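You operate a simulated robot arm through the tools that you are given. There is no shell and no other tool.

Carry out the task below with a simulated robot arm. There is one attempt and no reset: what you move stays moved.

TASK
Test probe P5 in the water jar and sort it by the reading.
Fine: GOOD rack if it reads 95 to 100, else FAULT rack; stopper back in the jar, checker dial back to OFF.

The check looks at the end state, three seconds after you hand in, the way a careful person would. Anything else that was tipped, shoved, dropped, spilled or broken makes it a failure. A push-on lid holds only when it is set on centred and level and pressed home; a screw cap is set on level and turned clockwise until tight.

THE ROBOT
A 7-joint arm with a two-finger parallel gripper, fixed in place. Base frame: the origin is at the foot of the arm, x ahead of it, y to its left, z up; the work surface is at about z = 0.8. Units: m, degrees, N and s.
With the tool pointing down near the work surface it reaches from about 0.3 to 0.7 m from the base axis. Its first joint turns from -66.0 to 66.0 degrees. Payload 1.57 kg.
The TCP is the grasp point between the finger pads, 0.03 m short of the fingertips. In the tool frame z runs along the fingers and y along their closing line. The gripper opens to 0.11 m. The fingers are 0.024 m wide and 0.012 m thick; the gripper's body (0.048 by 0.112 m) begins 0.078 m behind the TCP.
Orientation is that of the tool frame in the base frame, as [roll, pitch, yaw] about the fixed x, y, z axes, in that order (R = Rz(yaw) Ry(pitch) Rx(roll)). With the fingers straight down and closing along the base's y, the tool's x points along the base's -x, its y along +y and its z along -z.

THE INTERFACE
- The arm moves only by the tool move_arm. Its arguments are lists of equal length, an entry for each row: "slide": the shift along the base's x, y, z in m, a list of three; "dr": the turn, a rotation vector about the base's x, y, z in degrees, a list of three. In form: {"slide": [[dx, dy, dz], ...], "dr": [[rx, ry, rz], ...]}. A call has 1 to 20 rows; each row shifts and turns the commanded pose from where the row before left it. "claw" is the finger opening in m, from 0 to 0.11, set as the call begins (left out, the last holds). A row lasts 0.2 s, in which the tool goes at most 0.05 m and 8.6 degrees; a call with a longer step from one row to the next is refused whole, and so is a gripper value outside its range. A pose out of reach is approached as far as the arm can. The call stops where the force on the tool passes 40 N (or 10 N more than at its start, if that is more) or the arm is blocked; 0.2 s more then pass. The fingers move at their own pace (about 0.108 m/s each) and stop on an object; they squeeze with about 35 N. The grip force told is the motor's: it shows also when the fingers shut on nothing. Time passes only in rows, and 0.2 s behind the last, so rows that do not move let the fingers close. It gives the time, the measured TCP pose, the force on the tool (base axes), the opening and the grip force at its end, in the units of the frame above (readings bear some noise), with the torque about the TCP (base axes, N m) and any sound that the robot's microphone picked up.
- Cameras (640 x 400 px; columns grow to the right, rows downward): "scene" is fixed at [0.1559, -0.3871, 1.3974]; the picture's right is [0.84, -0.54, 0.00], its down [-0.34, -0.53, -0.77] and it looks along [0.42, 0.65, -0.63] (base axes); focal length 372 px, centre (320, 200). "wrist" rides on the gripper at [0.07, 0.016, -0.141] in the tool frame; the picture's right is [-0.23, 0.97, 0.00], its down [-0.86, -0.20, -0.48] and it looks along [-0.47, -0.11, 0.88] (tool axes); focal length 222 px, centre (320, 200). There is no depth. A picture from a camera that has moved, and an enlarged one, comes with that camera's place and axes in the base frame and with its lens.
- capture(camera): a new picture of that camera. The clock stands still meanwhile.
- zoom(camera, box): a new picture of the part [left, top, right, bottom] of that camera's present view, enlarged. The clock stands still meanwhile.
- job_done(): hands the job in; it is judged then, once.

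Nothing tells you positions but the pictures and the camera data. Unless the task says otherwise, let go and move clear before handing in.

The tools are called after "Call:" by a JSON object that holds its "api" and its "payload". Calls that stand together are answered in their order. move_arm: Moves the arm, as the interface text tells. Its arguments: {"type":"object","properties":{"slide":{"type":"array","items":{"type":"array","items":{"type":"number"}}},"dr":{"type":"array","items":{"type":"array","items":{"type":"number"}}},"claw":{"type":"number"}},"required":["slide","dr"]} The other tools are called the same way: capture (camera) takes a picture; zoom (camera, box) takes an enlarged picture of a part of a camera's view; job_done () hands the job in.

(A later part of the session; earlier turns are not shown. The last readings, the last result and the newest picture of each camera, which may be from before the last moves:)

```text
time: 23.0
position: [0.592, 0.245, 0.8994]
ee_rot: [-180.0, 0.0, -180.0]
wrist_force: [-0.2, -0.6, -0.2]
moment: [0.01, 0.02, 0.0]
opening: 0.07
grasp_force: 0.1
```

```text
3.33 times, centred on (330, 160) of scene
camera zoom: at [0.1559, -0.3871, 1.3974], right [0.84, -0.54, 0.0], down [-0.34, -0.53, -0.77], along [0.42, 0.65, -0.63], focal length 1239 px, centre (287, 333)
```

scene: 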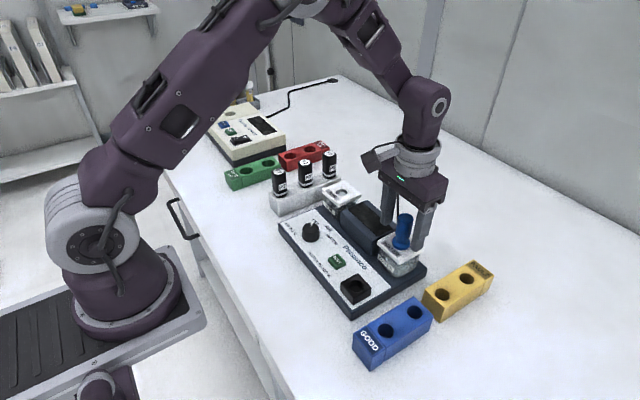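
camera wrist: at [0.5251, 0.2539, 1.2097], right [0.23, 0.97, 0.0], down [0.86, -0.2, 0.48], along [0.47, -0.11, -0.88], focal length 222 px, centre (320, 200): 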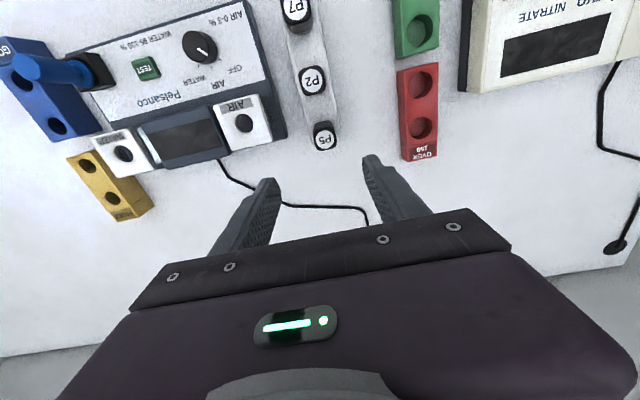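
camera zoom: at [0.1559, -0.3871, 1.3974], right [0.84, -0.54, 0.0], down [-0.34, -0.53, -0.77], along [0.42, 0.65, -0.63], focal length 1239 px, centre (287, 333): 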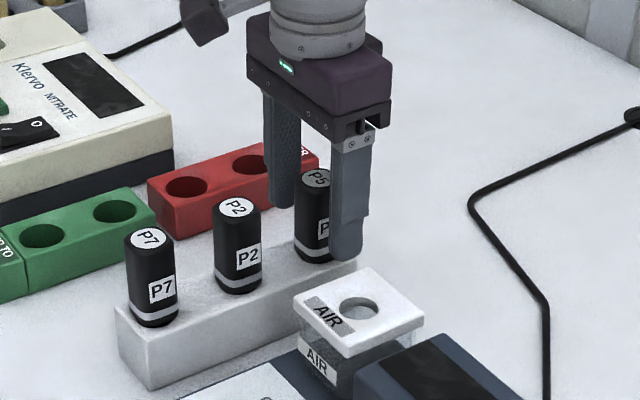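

Call:
{"api": "move_arm", "payload": {"slide": [[0, 0, 0], [0, 0, 0], [0, 0, 0], [0, 0, 0]], "dr": [[0, 0, 0], [0, 0, 0], [0, 0, 0], [0, 0, 0]], "claw": 0.0}}

Call:
{"api": "zoom", "payload": {"camera": "wrist", "box": [250, 80, 390, 220]}}

Call:
{"api": "zoom", "payload": {"camera": "scene", "box": [260, 100, 400, 220]}}

```text
time: 24.0
position: [0.5926, 0.2444, 0.8998]
ee_rot: [-180.0, 0.0, -179.9]
wrist_force: [0.3, 0.4, 1.3]
moment: [-0.01, 0.02, 0.05]
opening: 0.0292
grasp_force: 34.7
```

```text
2.86 times, centred on (320, 150) of wrist
camera zoom: at [0.5215, 0.2599, 1.0418], right [0.23, 0.97, 0.0], down [0.86, -0.2, 0.48], along [0.47, -0.11, -0.88], focal length 635 px, centre (320, 343)
```

zoom: 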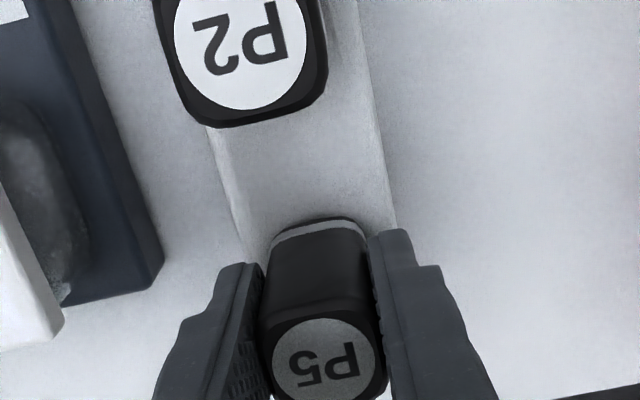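

```text
3.33 times, centred on (330, 160) of scene
camera zoom: at [0.1559, -0.3871, 1.3974], right [0.84, -0.54, 0.0], down [-0.34, -0.53, -0.77], along [0.42, 0.65, -0.63], focal length 1239 px, centre (287, 333)
```

zoom: 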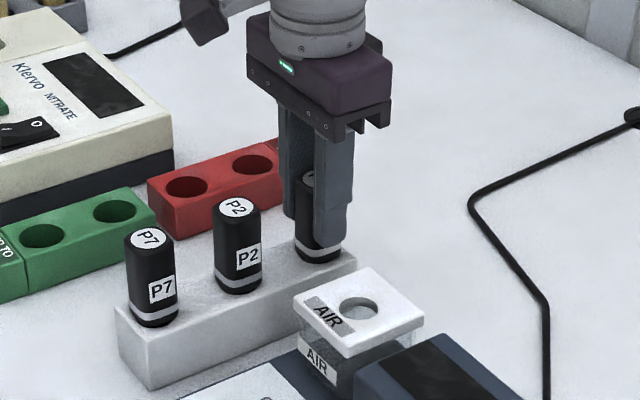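

P5 is gripped at 29.2 mm. I'll lift it straight up, slowly at first.

Call:
{"api": "move_arm", "payload": {"slide": [[0, 0, 0.005], [0, 0, 0.008], [0, 0, 0.012], [0, 0, 0.015], [0, 0, 0.02], [0, 0, 0.02], [0, 0, 0.02], [0, 0, 0.02], [0, 0, 0.02], [0, 0, 0]], "dr": [[0, 0, 0], [0, 0, 0], [0, 0, 0], [0, 0, 0], [0, 0, 0], [0, 0, 0], [0, 0, 0], [0, 0, 0], [0, 0, 0], [0, 0, 0]]}}

Call:
{"api": "zoom", "payload": {"camera": "scene", "box": [250, 40, 430, 220]}}

Call:
{"api": "capture", "payload": {"camera": "wrist"}}

```text
time: 26.2
position: [0.592, 0.2449, 1.0408]
ee_rot: [180.0, 0.0, 180.0]
wrist_force: [0.0, 0.1, -1.6]
moment: [0.03, 0.02, 0.01]
opening: 0.0296
grasp_force: 35.3
```

```text
2.22 times, centred on (340, 130) of scene
camera zoom: at [0.1559, -0.3871, 1.3974], right [0.84, -0.54, 0.0], down [-0.34, -0.53, -0.77], along [0.42, 0.65, -0.63], focal length 826 px, centre (276, 356)
```

zoom: 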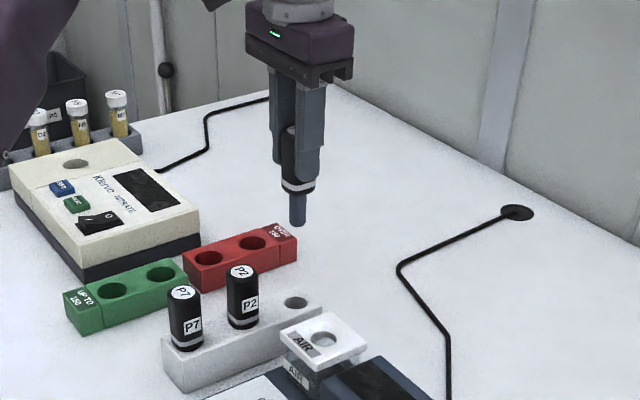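

```text
taken
camera wrist: at [0.5217, 0.2608, 1.1826], right [0.23, 0.97, 0.0], down [0.85, -0.2, 0.48], along [0.47, -0.11, -0.88], focal length 222 px, centre (320, 200)
```

wrist: 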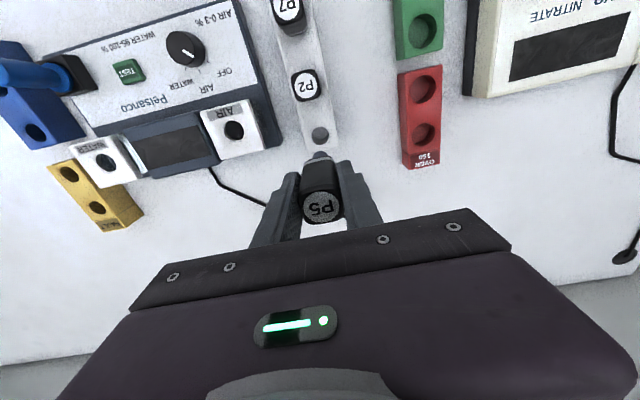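

P5 is held upright, and its stem extends about 35 mm below the head. I'll carry it over to the water jar.

Call:
{"api": "move_arm", "payload": {"slide": [[-0.0034, -0.0251, 0.005], [-0.0034, -0.0251, 0.005], [-0.0034, -0.0251, 0], [-0.0034, -0.0251, 0], [-0.0034, -0.0251, 0], [-0.0034, -0.0251, 0], [-0.0034, -0.0251, 0], [-0.0034, -0.0251, 0], [-0.0034, -0.0251, 0], [-0.0034, -0.0251, 0], [-0.0034, -0.0251, 0], [-0.0034, -0.0251, 0], [0, 0, -0.02], [0, 0, 0]], "dr": [[0, 0, 0], [0, 0, 0], [0, 0, 0], [0, 0, 0], [0, 0, 0], [0, 0, 0], [0, 0, 0], [0, 0, 0], [0, 0, 0], [0, 0, 0], [0, 0, 0], [0, 0, 0], [0, 0, 0], [0, 0, 0]]}}

Call:
{"api": "zoom", "payload": {"camera": "scene", "box": [330, 100, 490, 280]}}

Call:
{"api": "zoom", "payload": {"camera": "wrist", "box": [250, 90, 390, 230]}}

```text
time: 29.2
position: [0.5511, -0.0571, 1.0305]
ee_rot: [-179.9, 0.0, 180.0]
wrist_force: [-0.7, -0.5, -0.7]
moment: [-0.01, 0.01, -0.01]
opening: 0.0295
grasp_force: 35.0
```

```text
2.22 times, centred on (410, 190) of scene
camera zoom: at [0.1559, -0.3871, 1.3974], right [0.84, -0.54, 0.0], down [-0.34, -0.53, -0.77], along [0.42, 0.65, -0.63], focal length 826 px, centre (120, 222)
```

zoom: 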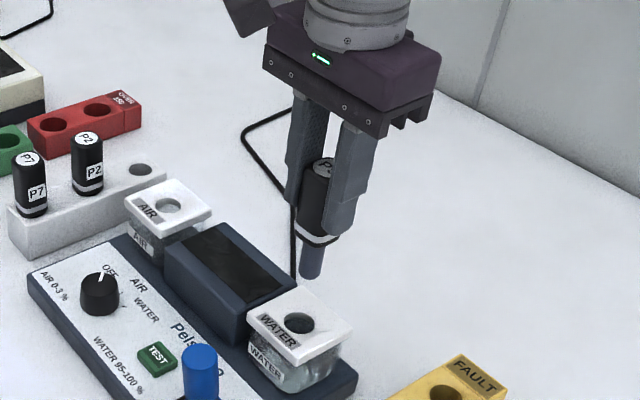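

```text
2.86 times, centred on (320, 160) of wrist
camera zoom: at [0.4803, -0.042, 1.1729], right [0.23, 0.97, 0.0], down [0.86, -0.2, 0.48], along [0.47, -0.11, -0.88], focal length 635 px, centre (320, 314)
```

zoom: 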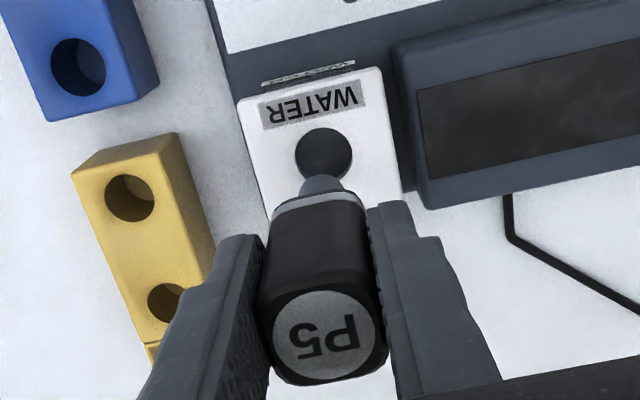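

The jar hole is about 1–2 mm from the stem axis. I'll correct for that and lower partway.

Call:
{"api": "move_arm", "payload": {"slide": [[0.0013, 0.001, -0.015], [0, 0, -0.015], [0, 0, -0.012], [0, 0, -0.008], [0, 0, 0]], "dr": [[0, 0, 0], [0, 0, 0], [0, 0, 0], [0, 0, 0], [0, 0, 0]]}}

Call:
{"api": "zoom", "payload": {"camera": "scene", "box": [350, 150, 450, 280]}}

Call:
{"api": "zoom", "payload": {"camera": "wrist", "box": [270, 90, 370, 190]}}

```text
time: 30.4
position: [0.5522, -0.056, 0.9791]
ee_rot: [180.0, -0.1, 180.0]
wrist_force: [0.4, 0.9, -0.9]
moment: [0.01, -0.01, 0.03]
opening: 0.0293
grasp_force: 35.2
```

```text
3.08 times, centred on (400, 215) of scene
camera zoom: at [0.1559, -0.3871, 1.3974], right [0.84, -0.54, 0.0], down [-0.34, -0.53, -0.77], along [0.42, 0.65, -0.63], focal length 1144 px, centre (74, 154)
```

zoom: 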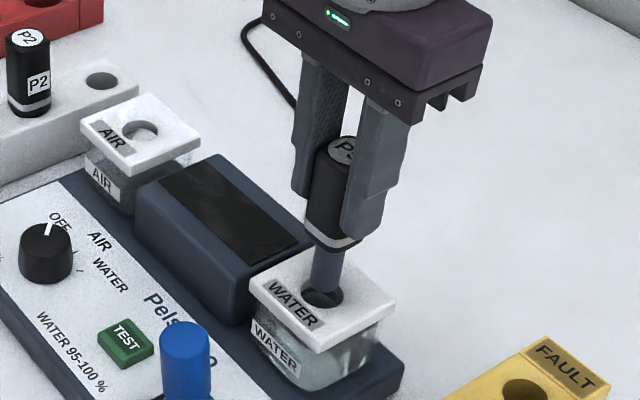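

```text
4.00 times, centred on (320, 140) of wrist
camera zoom: at [0.4821, -0.0407, 1.1218], right [0.23, 0.97, 0.0], down [0.86, -0.2, 0.48], along [0.47, -0.11, -0.88], focal length 888 px, centre (320, 440)
```

zoom: 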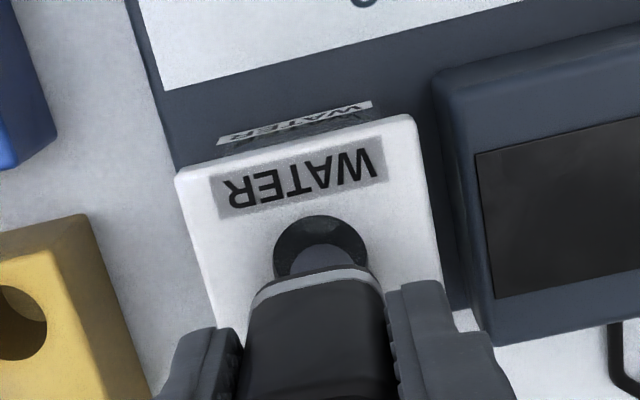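

The stem is centred on the hole, so I'll lower P5 in gently.

Call:
{"api": "move_arm", "payload": {"slide": [[0, 0, -0.006], [0, 0, -0.008], [0, 0, -0.008], [0, 0, -0.008], [0, 0, -0.006], [0, 0, -0.004], [0, 0, -0.002], [0, 0, 0]], "dr": [[0, 0, 0], [0, 0, 0], [0, 0, 0], [0, 0, 0], [0, 0, 0], [0, 0, 0], [0, 0, 0], [0, 0, 0]]}}

Call:
{"api": "zoom", "payload": {"camera": "scene", "box": [350, 150, 450, 280]}}

Call:
{"api": "zoom", "payload": {"camera": "wrist", "box": [270, 90, 370, 190]}}

```text
time: 32.2
position: [0.5522, -0.0566, 0.9378]
ee_rot: [-180.0, 0.1, -179.9]
wrist_force: [-0.9, -0.5, 0.0]
moment: [0.0, -0.04, -0.03]
opening: 0.0291
grasp_force: 35.5
```

```text
3.08 times, centred on (400, 215) of scene
camera zoom: at [0.1559, -0.3871, 1.3974], right [0.84, -0.54, 0.0], down [-0.34, -0.53, -0.77], along [0.42, 0.65, -0.63], focal length 1144 px, centre (74, 154)
```

zoom: 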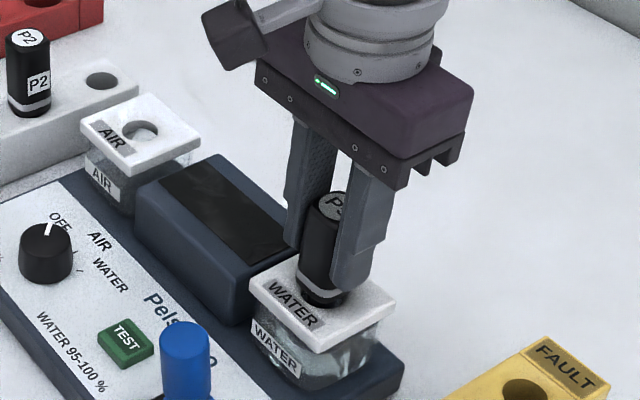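

```text
4.00 times, centred on (320, 140) of wrist
camera zoom: at [0.4824, -0.0408, 1.08], right [0.23, 0.97, 0.0], down [0.86, -0.2, 0.48], along [0.47, -0.11, -0.88], focal length 888 px, centre (320, 440)
```

zoom: 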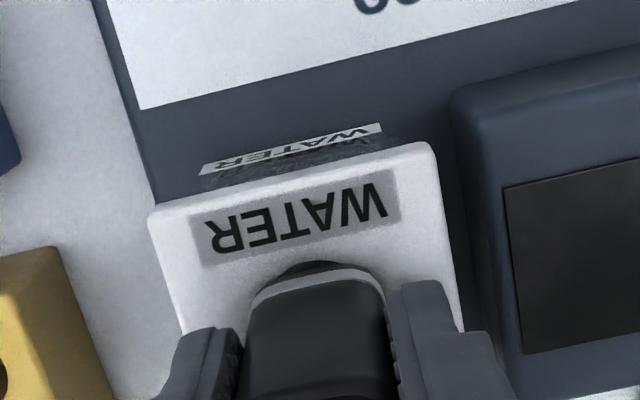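

Call:
{"api": "move_arm", "payload": {"slide": [[0, 0, -0.002], [0, 0, -0.002], [0, 0, -0.002], [0, 0, -0.001], [0, 0, 0]], "dr": [[0, 0, 0], [0, 0, 0], [0, 0, 0], [0, 0, 0], [0, 0, 0]]}}

Call:
{"api": "zoom", "payload": {"camera": "scene", "box": [350, 150, 450, 280]}}

```text
time: 33.4
position: [0.553, -0.0562, 0.9323]
ee_rot: [180.0, 0.2, 179.9]
wrist_force: [1.2, 2.0, 31.0]
moment: [0.16, -0.3, -0.01]
opening: 0.0296
grasp_force: 35.4
```

```text
3.08 times, centred on (400, 215) of scene
camera zoom: at [0.1554, -0.387, 1.3975], right [0.84, -0.54, 0.0], down [-0.34, -0.53, -0.77], along [0.42, 0.65, -0.63], focal length 1144 px, centre (74, 154)
```

zoom: 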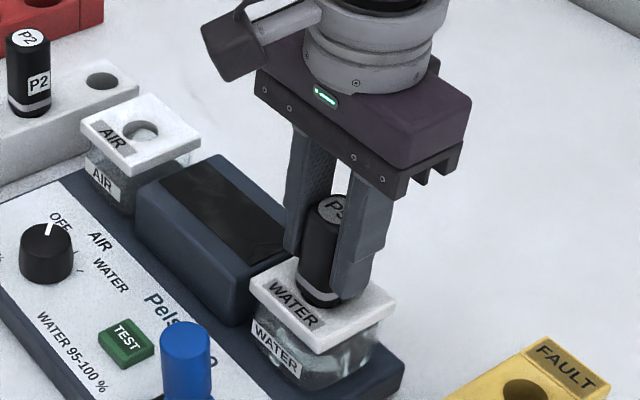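

P5 is seated on the lid. I'll relax the pressure, open modestly and rise clear.

Call:
{"api": "move_arm", "payload": {"slide": [[0, 0, 0.002], [0, 0, 0.0005], [0, 0, 0]], "dr": [[0, 0, 0], [0, 0, 0], [0, 0, 0]]}}

Call:
{"api": "move_arm", "payload": {"slide": [[0, 0, 0], [0, 0, 0], [0, 0, 0.01], [0, 0, 0.02], [0, 0, 0.03], [0, 0, 0.03], [0, 0, 0.03], [0, 0, 0.02]], "dr": [[0, 0, 0], [0, 0, 0], [0, 0, 0], [0, 0, 0], [0, 0, 0], [0, 0, 0], [0, 0, 0], [0, 0, 0]], "claw": 0.05}}

Call:
{"api": "zoom", "payload": {"camera": "scene", "box": [290, 170, 450, 320]}}

```text
time: 34.2
position: [0.5502, -0.0563, 0.932]
ee_rot: [-180.0, -0.2, -180.0]
wrist_force: [0.5, -0.4, -0.2]
moment: [0.02, 0.03, 0.03]
opening: 0.0294
grasp_force: 34.4
```

```text
time: 36.0
position: [0.5522, -0.0556, 1.0739]
ee_rot: [-179.9, -0.1, -179.9]
wrist_force: [0.4, -0.2, 0.0]
moment: [-0.01, 0.0, -0.01]
opening: 0.0502
grasp_force: 0.0
```

```text
2.67 times, centred on (370, 245) of scene
camera zoom: at [0.1559, -0.3871, 1.3974], right [0.84, -0.54, 0.0], down [-0.34, -0.53, -0.77], along [0.42, 0.65, -0.63], focal length 991 px, centre (187, 80)
```

zoom: 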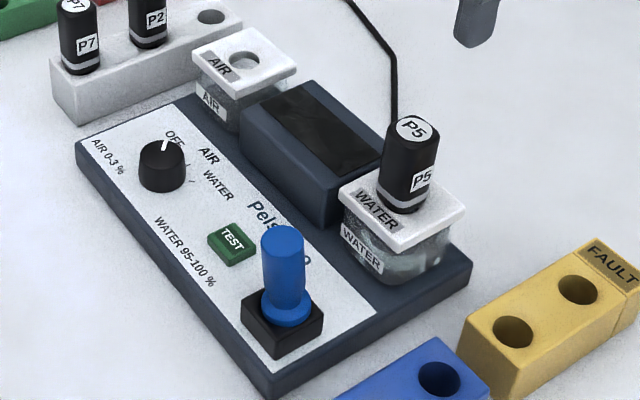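

P5 stands upright in the water jar. Next is the dial: I'll hover above it with the gripper pre-rotated by +42°, so the −84° turn to WATER stays symmetric.

Call:
{"api": "move_arm", "payload": {"slide": [[-0.0127, 0.0196, 0], [-0.0127, 0.0196, 0], [-0.0127, 0.0196, 0], [-0.0127, 0.0196, 0], [-0.0127, 0.0196, -0.02], [-0.0127, 0.0196, -0.02], [-0.0127, 0.0196, -0.02], [-0.0127, 0.0196, -0.02], [0, 0, -0.02], [0, 0, 0]], "dr": [[0, 0, 6], [0, 0, 6], [0, 0, 6], [0, 0, 6], [0, 0, 6], [0, 0, 6], [0, 0, 6], [0, 0, 0], [0, 0, 0], [0, 0, 0]]}}

Call:
{"api": "capture", "payload": {"camera": "wrist"}}

Call:
{"api": "zoom", "payload": {"camera": "wrist", "box": [250, 80, 390, 220]}}

Call:
{"api": "zoom", "payload": {"camera": "scene", "box": [260, 150, 420, 300]}}

```text
time: 38.2
position: [0.4504, 0.1012, 0.9714]
ee_rot: [-180.0, 0.0, -138.0]
wrist_force: [0.2, 0.7, 0.1]
moment: [-0.03, 0.04, 0.0]
opening: 0.05
grasp_force: 0.1
```

```text
taken
camera wrist: at [0.3874, 0.0656, 1.1151], right [-0.48, 0.88, 0.0], down [0.77, 0.42, 0.48], along [0.42, 0.23, -0.88], focal length 222 px, centre (320, 200)
```

wrist: 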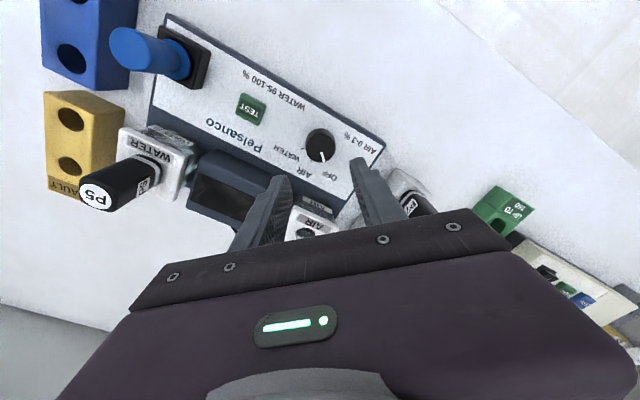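

```text
2.86 times, centred on (320, 150) of wrist
camera zoom: at [0.3874, 0.0656, 1.1151], right [-0.48, 0.88, 0.0], down [0.77, 0.42, 0.48], along [0.42, 0.23, -0.88], focal length 635 px, centre (320, 343)
```

zoom: 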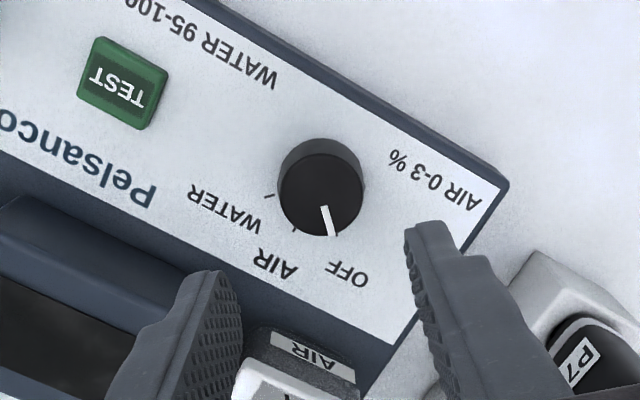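

```text
2.67 times, centred on (340, 225) of scene
camera zoom: at [0.1559, -0.3871, 1.3974], right [0.84, -0.54, 0.0], down [-0.34, -0.53, -0.77], along [0.42, 0.65, -0.63], focal length 991 px, centre (267, 133)
```

zoom: 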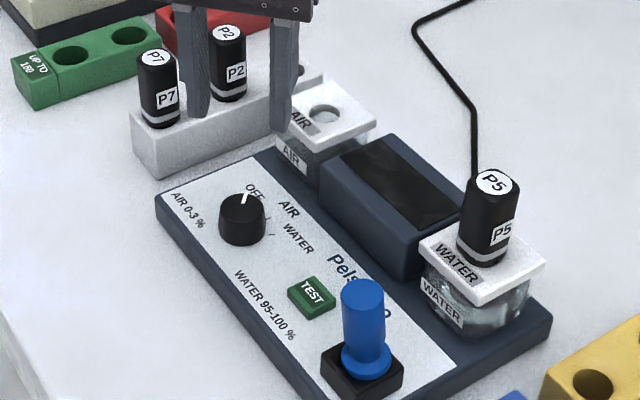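

The gripper is centred over the dial. I'll descend around it and close.

Call:
{"api": "move_arm", "payload": {"slide": [[0, 0, -0.02], [0, 0, -0.025], [0, 0, -0.02], [0, 0, -0.015], [0, 0, -0.01], [0, 0, -0.007], [0, 0, 0]], "dr": [[0, 0, 0], [0, 0, 0], [0, 0, 0], [0, 0, 0], [0, 0, 0], [0, 0, 0], [0, 0, 0]]}}

Call:
{"api": "zoom", "payload": {"camera": "wrist", "box": [250, 80, 390, 220]}}

Call:
{"api": "zoom", "payload": {"camera": "scene", "box": [260, 170, 380, 290]}}

```text
time: 39.8
position: [0.4506, 0.1004, 0.8775]
ee_rot: [-180.0, 0.0, -138.0]
wrist_force: [-0.8, -1.2, 0.1]
moment: [0.0, -0.02, -0.03]
opening: 0.0505
grasp_force: 0.0
```

```text
2.86 times, centred on (320, 150) of wrist
camera zoom: at [0.3871, 0.0656, 1.0186], right [-0.48, 0.88, 0.0], down [0.77, 0.42, 0.48], along [0.42, 0.23, -0.88], focal length 635 px, centre (320, 343)
```

zoom: 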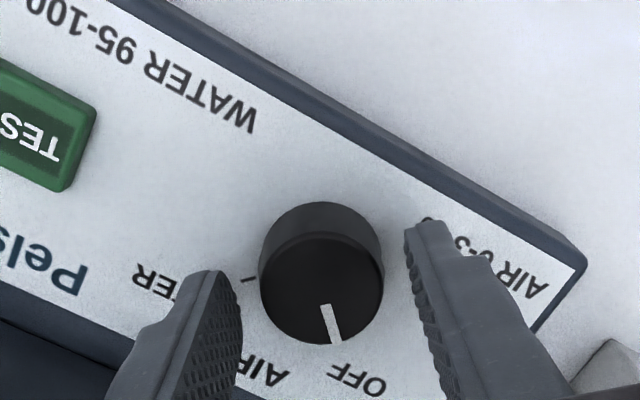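

```text
3.33 times, centred on (320, 230) of scene
camera zoom: at [0.1559, -0.3871, 1.3974], right [0.84, -0.54, 0.0], down [-0.34, -0.53, -0.77], along [0.42, 0.65, -0.63], focal length 1239 px, centre (320, 100)
```

zoom: 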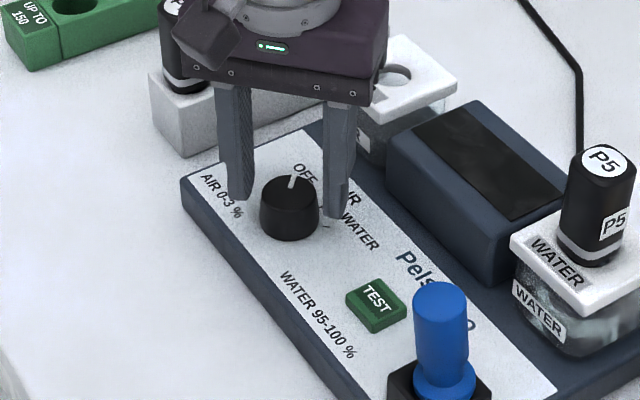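

Call:
{"api": "move_arm", "payload": {"slide": [[0, 0, -0.004], [0, 0, 0]], "dr": [[0, 0, 0], [0, 0, 0]]}}

Call:
{"api": "move_arm", "payload": {"slide": [[0, 0, 0], [0, 0, 0], [0, 0, 0]], "dr": [[0, 0, 0], [0, 0, 0], [0, 0, 0]], "claw": 0.0}}

Call:
{"api": "zoom", "payload": {"camera": "wrist", "box": [250, 80, 390, 220]}}

```text
time: 40.4
position: [0.4494, 0.1018, 0.872]
ee_rot: [179.9, 0.0, -138.0]
wrist_force: [-0.2, -0.7, 0.0]
moment: [0.01, 0.01, 0.01]
opening: 0.0504
grasp_force: 0.2
```

```text
time: 41.2
position: [0.4499, 0.101, 0.8718]
ee_rot: [179.9, 0.0, -138.0]
wrist_force: [2.0, 0.1, -3.6]
moment: [0.08, -0.07, -0.06]
opening: 0.0357
grasp_force: 42.7
```

```text
2.86 times, centred on (320, 150) of wrist
camera zoom: at [0.3875, 0.0661, 1.0145], right [-0.48, 0.88, 0.0], down [0.77, 0.42, 0.48], along [0.42, 0.23, -0.88], focal length 635 px, centre (320, 343)
```

zoom: 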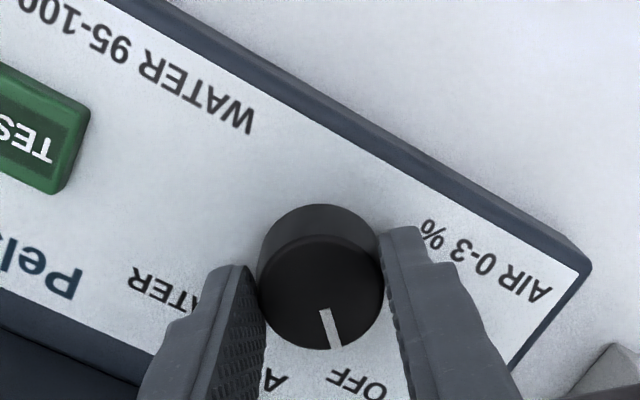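

The dial is gripped. I'll turn it clockwise by half the travel and check.

Call:
{"api": "move_arm", "payload": {"slide": [[0, 0, 0], [0, 0, 0], [0, 0, 0], [0, 0, 0], [0, 0, 0], [0, 0, 0], [0, 0, 0], [0, 0, 0]], "dr": [[0, 0, -6], [0, 0, -6], [0, 0, -6], [0, 0, -6], [0, 0, -6], [0, 0, -6], [0, 0, -6], [0, 0, 0]]}}

Call:
{"api": "zoom", "payload": {"camera": "wrist", "box": [250, 80, 390, 220]}}

Call:
{"api": "zoom", "payload": {"camera": "scene", "box": [260, 170, 420, 290]}}

```text
time: 43.0
position: [0.4503, 0.1023, 0.8716]
ee_rot: [179.9, 0.0, 180.0]
wrist_force: [-2.3, 17.3, -1.4]
moment: [0.57, 0.45, 0.02]
opening: 0.0357
grasp_force: 42.4
```

```text
2.86 times, centred on (320, 150) of wrist
camera zoom: at [0.3802, 0.1175, 1.0145], right [0.23, 0.97, 0.0], down [0.85, -0.2, 0.48], along [0.47, -0.11, -0.88], focal length 635 px, centre (320, 343)
```

zoom: 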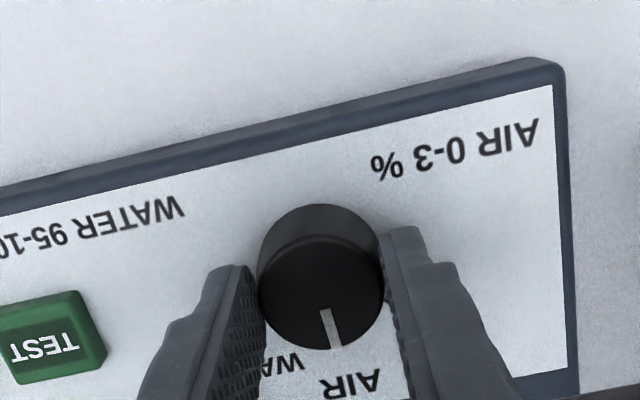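

```text
3.33 times, centred on (340, 230) of scene
camera zoom: at [0.1559, -0.3867, 1.3975], right [0.84, -0.54, 0.0], down [-0.34, -0.53, -0.77], along [0.42, 0.65, -0.63], focal length 1239 px, centre (253, 100)
```

zoom: 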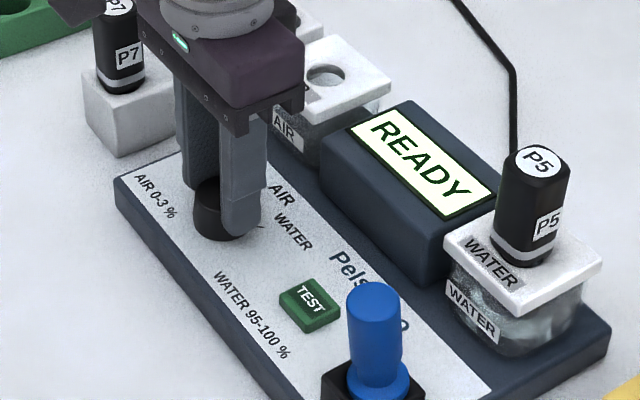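

The dial turned with the gripper to AIR, and the display reads READY. I'll continue the turn to WATER, with a tiny shift to relieve side load.

Call:
{"api": "move_arm", "payload": {"slide": [[0, 0.0007, 0], [0, 0, 0], [0, 0, 0], [0, 0, 0], [0, 0, 0], [0, 0, 0], [0, 0, 0], [0, 0, 0]], "dr": [[0, 0, -6], [0, 0, -6], [0, 0, -6], [0, 0, -6], [0, 0, -6], [0, 0, -6], [0, 0, -6], [0, 0, 0]]}}

Call:
{"api": "zoom", "payload": {"camera": "wrist", "box": [250, 80, 390, 220]}}

Call:
{"api": "zoom", "payload": {"camera": "scene", "box": [260, 170, 420, 290]}}

```text
time: 44.8
position: [0.449, 0.1026, 0.8715]
ee_rot: [179.9, 0.0, 138.0]
wrist_force: [0.0, 27.0, 15.5]
moment: [0.92, -0.05, 0.0]
opening: 0.0357
grasp_force: 42.3
```

```text
2.86 times, centred on (320, 150) of wrist
camera zoom: at [0.4091, 0.1605, 1.0145], right [0.82, 0.57, 0.0], down [0.5, -0.72, 0.48], along [0.27, -0.39, -0.88], focal length 635 px, centre (320, 343)
```

zoom: 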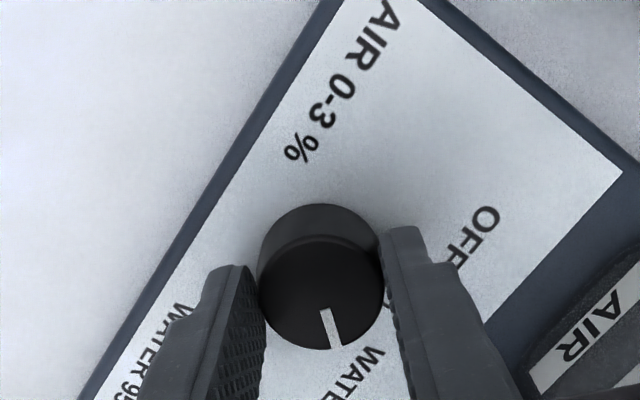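

```text
3.33 times, centred on (340, 230) of scene
camera zoom: at [0.1557, -0.3865, 1.3976], right [0.84, -0.54, 0.0], down [-0.34, -0.53, -0.77], along [0.42, 0.65, -0.63], focal length 1239 px, centre (253, 100)
```

zoom: 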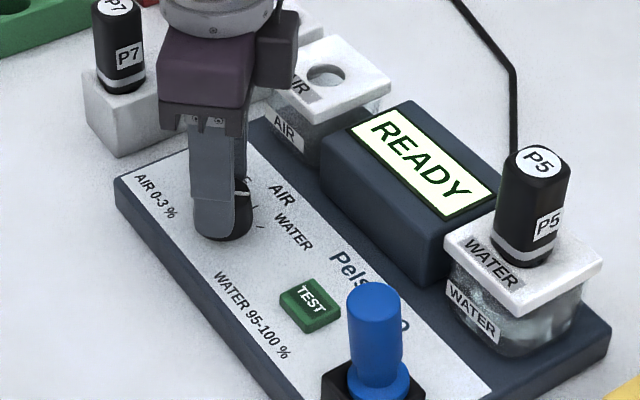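

The pointer is on WATER. I'll relieve the side load, then release and rise.

Call:
{"api": "move_arm", "payload": {"slide": [[0, 0.0007, 0.0003], [0, 0.0007, 0.0002], [0, 0, 0]], "dr": [[0, 0, 0], [0, 0, 0], [0, 0, 0]]}}

```text
time: 45.6
position: [0.4503, 0.1027, 0.872]
ee_rot: [-179.9, 0.1, 138.0]
wrist_force: [6.1, 15.8, -3.7]
moment: [0.26, -0.43, 0.0]
opening: 0.0359
grasp_force: 42.6
```

Call:
{"api": "move_arm", "payload": {"slide": [[0.0004, 0.001, 0], [0, 0.0005, 0], [0, 0, 0]], "dr": [[0, 0, 0], [0, 0, 0], [0, 0, 0]]}}

Call:
{"api": "move_arm", "payload": {"slide": [[0, 0, 0], [0, 0, 0], [0, 0, 0.01], [0, 0, 0.02], [0, 0, 0.03], [0, 0, 0.03], [0, 0, 0.03], [0, 0, 0]], "dr": [[0, 0, 0], [0, 0, 0], [0, 0, 0], [0, 0, 0], [0, 0, 0], [0, 0, 0], [0, 0, 0], [0, 0, 0]], "claw": 0.052}}

Call:
{"api": "zoom", "payload": {"camera": "wrist", "box": [250, 80, 390, 220]}}

Call:
{"api": "zoom", "payload": {"camera": "scene", "box": [260, 170, 420, 320]}}

```text
time: 46.4
position: [0.4506, 0.1034, 0.8714]
ee_rot: [-179.9, 0.1, 137.8]
wrist_force: [4.9, -9.7, -7.7]
moment: [-0.8, -0.6, 0.04]
opening: 0.0356
grasp_force: 42.7
```

```text
time: 48.2
position: [0.4499, 0.1048, 0.9938]
ee_rot: [-179.9, -0.1, 138.0]
wrist_force: [0.2, 0.5, 0.0]
moment: [-0.01, 0.03, 0.02]
opening: 0.0522
grasp_force: 0.0
```

```text
2.86 times, centred on (320, 150) of wrist
camera zoom: at [0.4096, 0.1624, 1.1353], right [0.82, 0.57, 0.0], down [0.5, -0.72, 0.48], along [0.27, -0.39, -0.88], focal length 635 px, centre (320, 343)
```

zoom: 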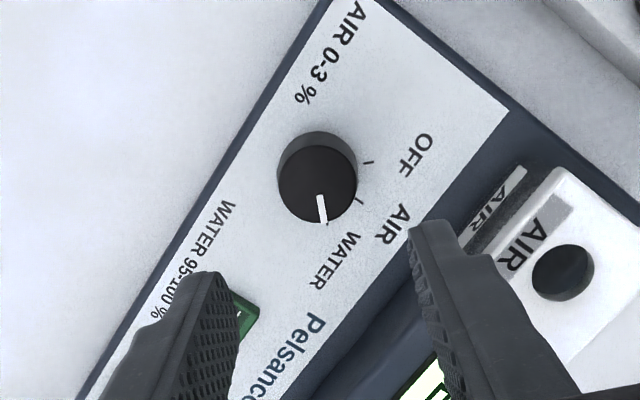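

```text
2.67 times, centred on (340, 245) of scene
camera zoom: at [0.1559, -0.3871, 1.3974], right [0.84, -0.54, 0.0], down [-0.34, -0.53, -0.77], along [0.42, 0.65, -0.63], focal length 991 px, centre (267, 80)
```

zoom: 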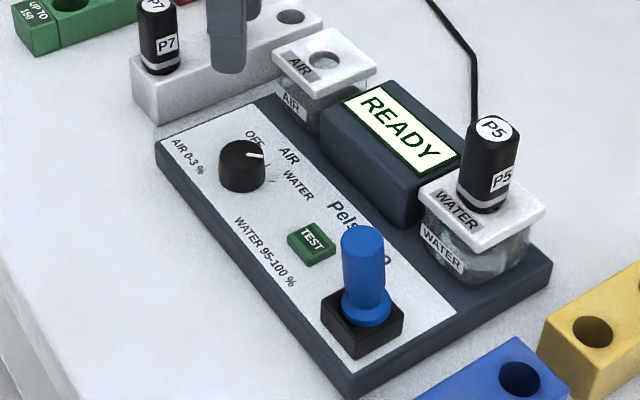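

Call:
{"api": "zoom", "payload": {"camera": "wrist", "box": [300, 110, 350, 160]}}

Call:
{"api": "zoom", "payload": {"camera": "scene", "box": [290, 205, 340, 255]}}

```text
8.00 times, centred on (325, 135) of wrist
camera zoom: at [0.4096, 0.1624, 1.1353], right [0.82, 0.57, 0.0], down [0.5, -0.72, 0.48], along [0.27, -0.39, -0.88], focal length 1777 px, centre (280, 720)
```

zoom: 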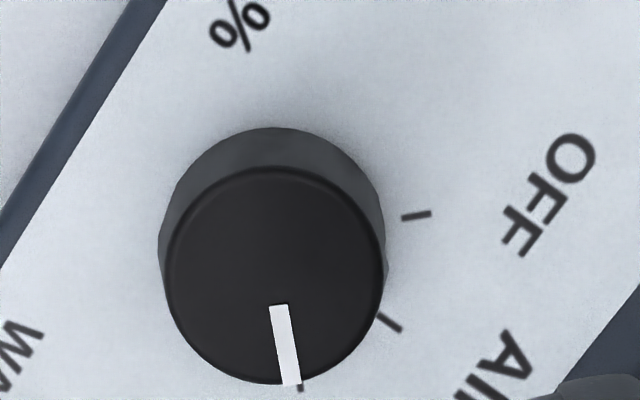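

```text
8.00 times, centred on (315, 230) of scene
camera zoom: at [0.1559, -0.3871, 1.3974], right [0.84, -0.54, 0.0], down [-0.34, -0.53, -0.77], along [0.42, 0.65, -0.63], focal length 2973 px, centre (360, -40)
```

zoom: 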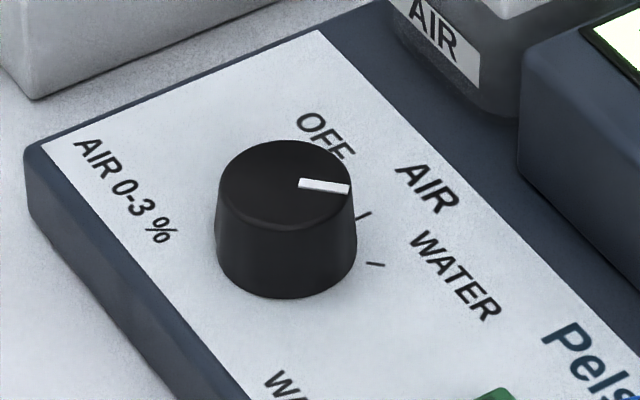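

The pointer is aligned with the WATER tick and the display shows READY. Now I'll close the fingers and hover over TEST.

Call:
{"api": "move_arm", "payload": {"slide": [[0, 0, 0.01], [0.0006, -0.0135, 0], [0.0006, -0.0135, 0], [0.0006, -0.0135, 0], [0.0006, -0.0135, 0], [0.0006, -0.0135, 0], [0.0006, -0.0135, 0], [0.0006, -0.0135, 0], [0, 0, -0.02], [0, 0, 0]], "dr": [[0, 0, 0], [0, 0, 6], [0, 0, 6], [0, 0, 6], [0, 0, 6], [0, 0, 6], [0, 0, 6], [0, 0, 6], [0, 0, 0], [0, 0, 0]], "claw": 0.0}}

Call:
{"api": "capture", "payload": {"camera": "wrist"}}

Call:
{"api": "zoom", "payload": {"camera": "wrist", "box": [250, 80, 390, 220]}}

Call:
{"api": "zoom", "payload": {"camera": "scene", "box": [280, 170, 440, 320]}}

```text
time: 50.4
position: [0.4537, 0.01, 0.9823]
ee_rot: [-180.0, -0.1, -179.9]
wrist_force: [-0.2, -0.2, -0.8]
moment: [0.01, 0.04, 0.03]
opening: 0.0
grasp_force: 21.2
```

```text
taken
camera wrist: at [0.3842, 0.0258, 1.124], right [0.23, 0.97, 0.0], down [0.86, -0.2, 0.48], along [0.47, -0.11, -0.88], focal length 222 px, centre (320, 200)
```

wrist: 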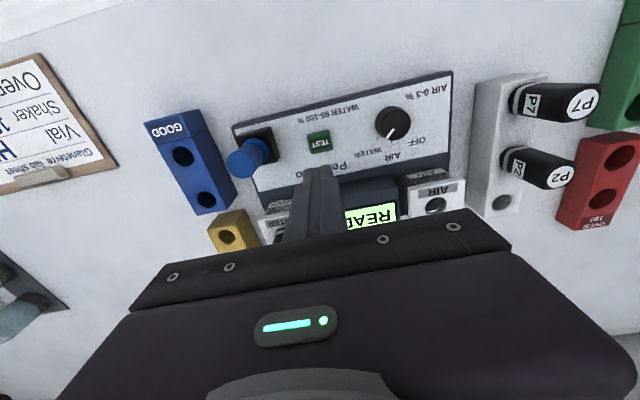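

```text
2.86 times, centred on (320, 150) of wrist
camera zoom: at [0.3842, 0.0258, 1.124], right [0.23, 0.97, 0.0], down [0.86, -0.2, 0.48], along [0.47, -0.11, -0.88], focal length 635 px, centre (320, 343)
```

zoom: 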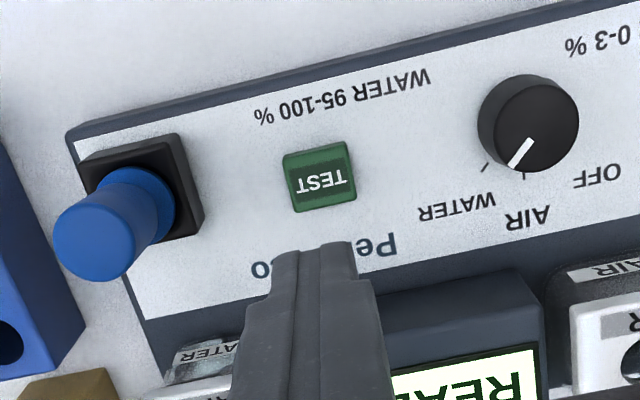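

```text
2.67 times, centred on (360, 245) of scene
camera zoom: at [0.1559, -0.3871, 1.3974], right [0.84, -0.54, 0.0], down [-0.34, -0.53, -0.77], along [0.42, 0.65, -0.63], focal length 991 px, centre (213, 80)
```

zoom: 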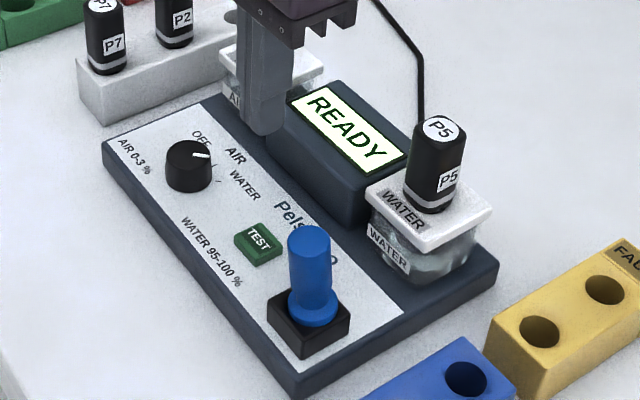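

The TEST button is directly below the closed fingertips. I'll descend to just above it, then press in tiny steps.

Call:
{"api": "move_arm", "payload": {"slide": [[-0.001, 0, -0.025], [0, 0, -0.025], [0, 0, -0.025], [0, 0, -0.015], [0, 0, -0.01], [0, 0, 0]], "dr": [[0, 0, 0], [0, 0, 0], [0, 0, 0], [0, 0, 0], [0, 0, 0], [0, 0, 0]]}}

Call:
{"api": "zoom", "payload": {"camera": "scene", "box": [280, 170, 440, 320]}}

Call:
{"api": "zoom", "payload": {"camera": "wrist", "box": [250, 80, 390, 220]}}

```text
time: 51.8
position: [0.4555, 0.0102, 0.8815]
ee_rot: [180.0, 0.0, 180.0]
wrist_force: [1.2, -0.7, -0.2]
moment: [-0.01, 0.01, 0.02]
opening: 0.0
grasp_force: 21.2
```

```text
2.67 times, centred on (360, 245) of scene
camera zoom: at [0.1559, -0.3871, 1.3974], right [0.84, -0.54, 0.0], down [-0.34, -0.53, -0.77], along [0.42, 0.65, -0.63], focal length 991 px, centre (213, 80)
```

zoom: 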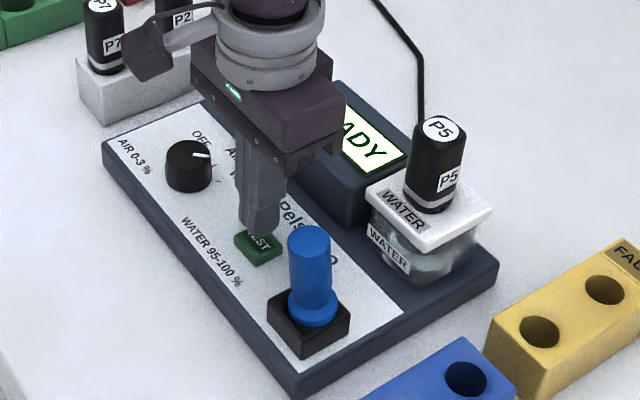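

```text
2.86 times, centred on (320, 150) of wrist
camera zoom: at [0.3847, 0.0253, 1.0241], right [0.23, 0.97, 0.0], down [0.86, -0.2, 0.48], along [0.47, -0.11, -0.88], focal length 635 px, centre (320, 343)
```

zoom: 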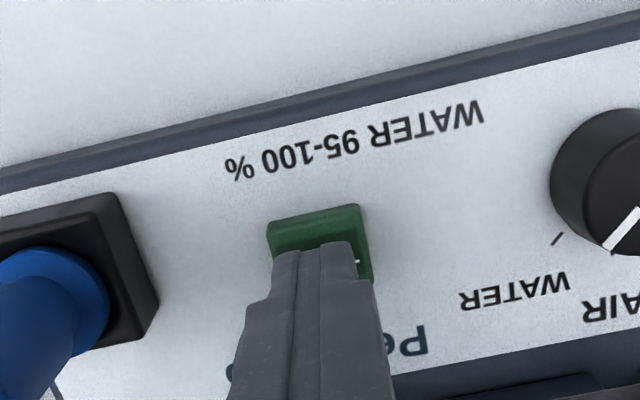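

Call:
{"api": "move_arm", "payload": {"slide": [[-0.002, 0, -0.003], [0, 0, -0.003], [0, 0, -0.002], [0, 0, -0.002], [0, 0, 0]], "dr": [[0, 0, 0], [0, 0, 0], [0, 0, 0], [0, 0, 0], [0, 0, 0]]}}

Call:
{"api": "zoom", "payload": {"camera": "scene", "box": [280, 170, 440, 320]}}

```text
time: 53.0
position: [0.4521, 0.0099, 0.8724]
ee_rot: [179.9, 0.1, -180.0]
wrist_force: [-0.7, 0.4, 0.6]
moment: [-0.03, 0.0, 0.02]
opening: 0.0001
grasp_force: 21.4
```

```text
2.67 times, centred on (360, 245) of scene
camera zoom: at [0.1559, -0.3871, 1.3974], right [0.84, -0.54, 0.0], down [-0.34, -0.53, -0.77], along [0.42, 0.65, -0.63], focal length 991 px, centre (213, 80)
```

zoom: 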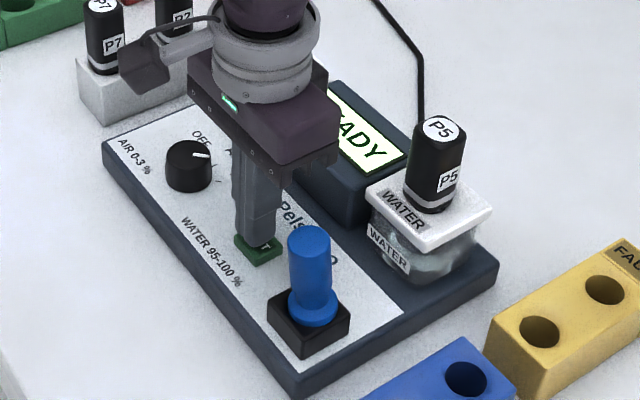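

Call:
{"api": "move_arm", "payload": {"slide": [[0, 0, -0.002], [0, 0, -0.0015], [0, 0, -0.001], [0, 0, 0]], "dr": [[0, 0, 0], [0, 0, 0], [0, 0, 0], [0, 0, 0]]}}

Call:
{"api": "zoom", "payload": {"camera": "scene", "box": [280, 170, 440, 320]}}

```text
time: 54.0
position: [0.4523, 0.0103, 0.8673]
ee_rot: [180.0, 0.0, 180.0]
wrist_force: [-0.8, 0.5, 0.6]
moment: [-0.02, 0.02, -0.01]
opening: 0.0001
grasp_force: 21.2
```

```text
2.67 times, centred on (360, 245) of scene
camera zoom: at [0.1559, -0.3871, 1.3974], right [0.84, -0.54, 0.0], down [-0.34, -0.53, -0.77], along [0.42, 0.65, -0.63], focal length 991 px, centre (213, 80)
```

zoom: 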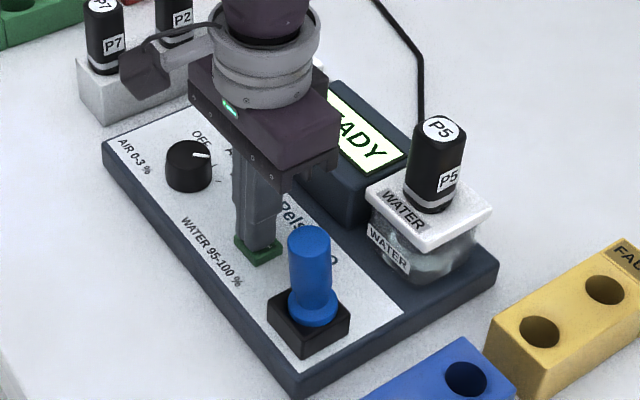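

Call:
{"api": "move_arm", "payload": {"slide": [[0, 0, -0.0015], [0, 0, -0.0015], [0, 0, 0]], "dr": [[0, 0, 0], [0, 0, 0], [0, 0, 0]]}}

Call:
{"api": "zoom", "payload": {"camera": "scene", "box": [280, 170, 440, 320]}}

```text
time: 54.8
position: [0.4519, 0.0095, 0.863]
ee_rot: [180.0, 0.1, 180.0]
wrist_force: [1.9, 0.0, 2.0]
moment: [-0.03, -0.04, 0.05]
opening: 0.0
grasp_force: 21.7
heard: click
```

```text
2.67 times, centred on (360, 245) of scene
camera zoom: at [0.1559, -0.3871, 1.3974], right [0.84, -0.54, 0.0], down [-0.34, -0.53, -0.77], along [0.42, 0.65, -0.63], focal length 991 px, centre (213, 80)
```

zoom: 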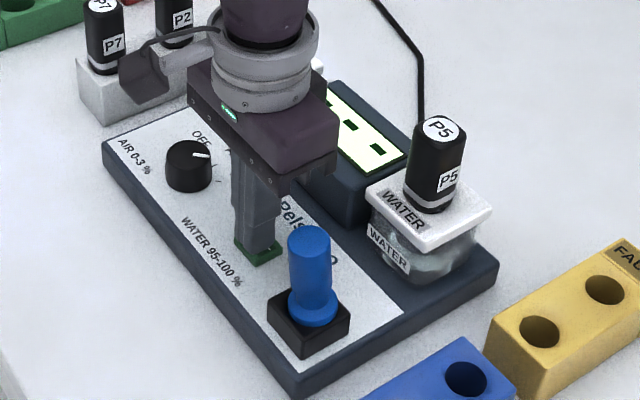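

The button clicked and the display now shows dashes while it measures. I'll rise clear and wait for the reading.

Call:
{"api": "move_arm", "payload": {"slide": [[0, 0, 0.01], [0, 0, 0.03], [0, 0, 0.04], [0, 0, 0.04], [0, 0, 0.03], [0, 0, 0]], "dr": [[0, 0, 0], [0, 0, 0], [0, 0, 0], [0, 0, 0], [0, 0, 0], [0, 0, 0]]}}

Call:
{"api": "zoom", "payload": {"camera": "scene", "box": [280, 170, 440, 320]}}

```text
time: 56.2
position: [0.452, 0.0111, 1.0168]
ee_rot: [180.0, 0.0, 180.0]
wrist_force: [0.8, -0.2, 0.6]
moment: [-0.01, 0.01, -0.01]
opening: 0.0
grasp_force: 21.4
```

```text
2.67 times, centred on (360, 245) of scene
camera zoom: at [0.1559, -0.3871, 1.3974], right [0.84, -0.54, 0.0], down [-0.34, -0.53, -0.77], along [0.42, 0.65, -0.63], focal length 991 px, centre (213, 80)
```

zoom: 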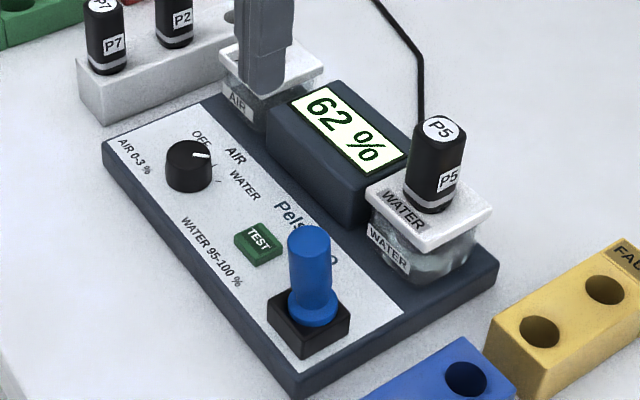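

The display shows 62 %. I'll wait a little to make sure the reading is stable rather than still climbing.

Call:
{"api": "move_arm", "payload": {"slide": [[0, 0, 0], [0, 0, 0], [0, 0, 0], [0, 0, 0], [0, 0, 0], [0, 0, 0], [0, 0, 0], [0, 0, 0], [0, 0, 0], [0, 0, 0]], "dr": [[0, 0, 0], [0, 0, 0], [0, 0, 0], [0, 0, 0], [0, 0, 0], [0, 0, 0], [0, 0, 0], [0, 0, 0], [0, 0, 0], [0, 0, 0]]}}

Call:
{"api": "zoom", "payload": {"camera": "scene", "box": [340, 190, 400, 250]}}

```text
time: 58.4
position: [0.4525, 0.0113, 1.0179]
ee_rot: [179.9, 0.1, -180.0]
wrist_force: [-0.7, -0.6, 0.7]
moment: [-0.03, -0.04, 0.04]
opening: 0.0001
grasp_force: 21.6
```

```text
6.67 times, centred on (370, 220) of scene
camera zoom: at [0.1559, -0.3871, 1.3974], right [0.84, -0.54, 0.0], down [-0.34, -0.53, -0.77], along [0.42, 0.65, -0.63], focal length 2478 px, centre (-13, 67)
```

zoom: 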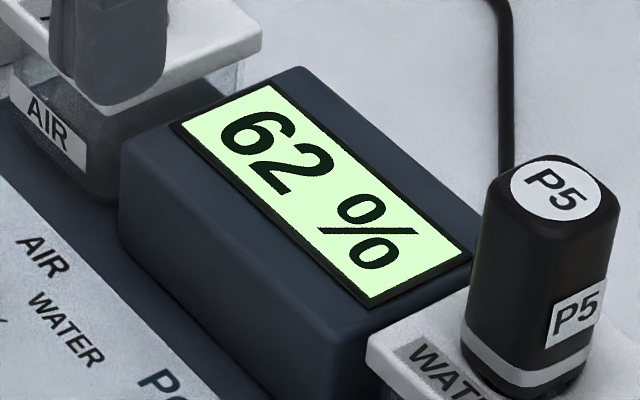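

The reading is stable at 62 %, which is outside 95–100, so P5 goes to the FAULT rack. First I'll return the dial to OFF, so I'm moving over it rotated by −42°.

Call:
{"api": "move_arm", "payload": {"slide": [[-0.0003, 0.0131, 0], [-0.0003, 0.0131, 0], [-0.0003, 0.0131, 0], [-0.0003, 0.0131, 0], [-0.0003, 0.0131, 0], [-0.0003, 0.0131, 0], [-0.0002, 0.0131, 0], [0, 0, -0.02], [0, 0, -0.02], [0, 0, 0]], "dr": [[0, 0, -6], [0, 0, -6], [0, 0, -6], [0, 0, -6], [0, 0, -6], [0, 0, -6], [0, 0, -6], [0, 0, 0], [0, 0, 0], [0, 0, 0]], "claw": 0.052}}

Call:
{"api": "zoom", "payload": {"camera": "wrist", "box": [250, 80, 390, 220]}}

```text
time: 60.6
position: [0.4505, 0.0994, 0.9759]
ee_rot: [180.0, -0.1, 138.0]
wrist_force: [0.3, -0.2, 0.1]
moment: [0.01, 0.0, 0.01]
opening: 0.0519
grasp_force: 0.0
```

```text
2.86 times, centred on (320, 150) of wrist
camera zoom: at [0.4092, 0.1593, 1.1179], right [0.82, 0.57, 0.0], down [0.5, -0.72, 0.48], along [0.27, -0.39, -0.88], focal length 635 px, centre (320, 343)
```

zoom: 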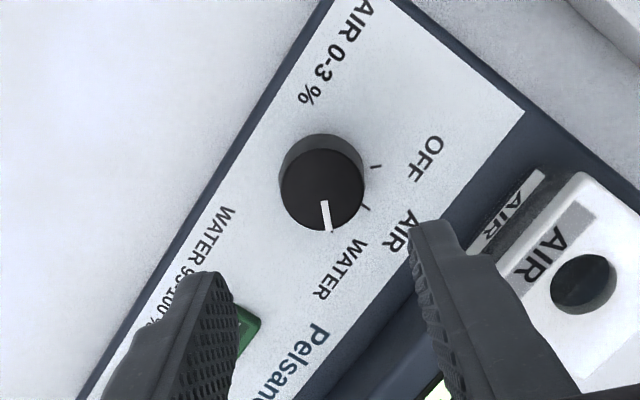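

Call:
{"api": "move_arm", "payload": {"slide": [[0, 0.0015, -0.02], [0, 0, -0.025], [0, 0, -0.02], [0, 0, -0.015], [0, 0, -0.014], [0, 0, -0.01], [0, 0, 0]], "dr": [[0, 0, 0], [0, 0, 0], [0, 0, 0], [0, 0, 0], [0, 0, 0], [0, 0, 0], [0, 0, 0]]}}

Call:
{"api": "zoom", "payload": {"camera": "wrist", "box": [250, 80, 390, 220]}}

```text
time: 62.2
position: [0.4496, 0.1034, 0.8722]
ee_rot: [179.9, 0.1, 138.0]
wrist_force: [0.2, 0.0, 0.3]
moment: [0.01, 0.0, 0.02]
opening: 0.0519
grasp_force: 0.0
```

```text
2.86 times, centred on (320, 150) of wrist
camera zoom: at [0.4083, 0.1613, 1.0131], right [0.82, 0.57, 0.0], down [0.5, -0.72, 0.48], along [0.27, -0.39, -0.88], focal length 635 px, centre (320, 343)
```

zoom: 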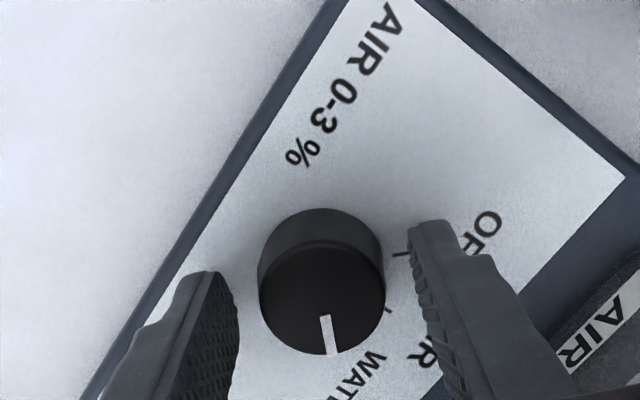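

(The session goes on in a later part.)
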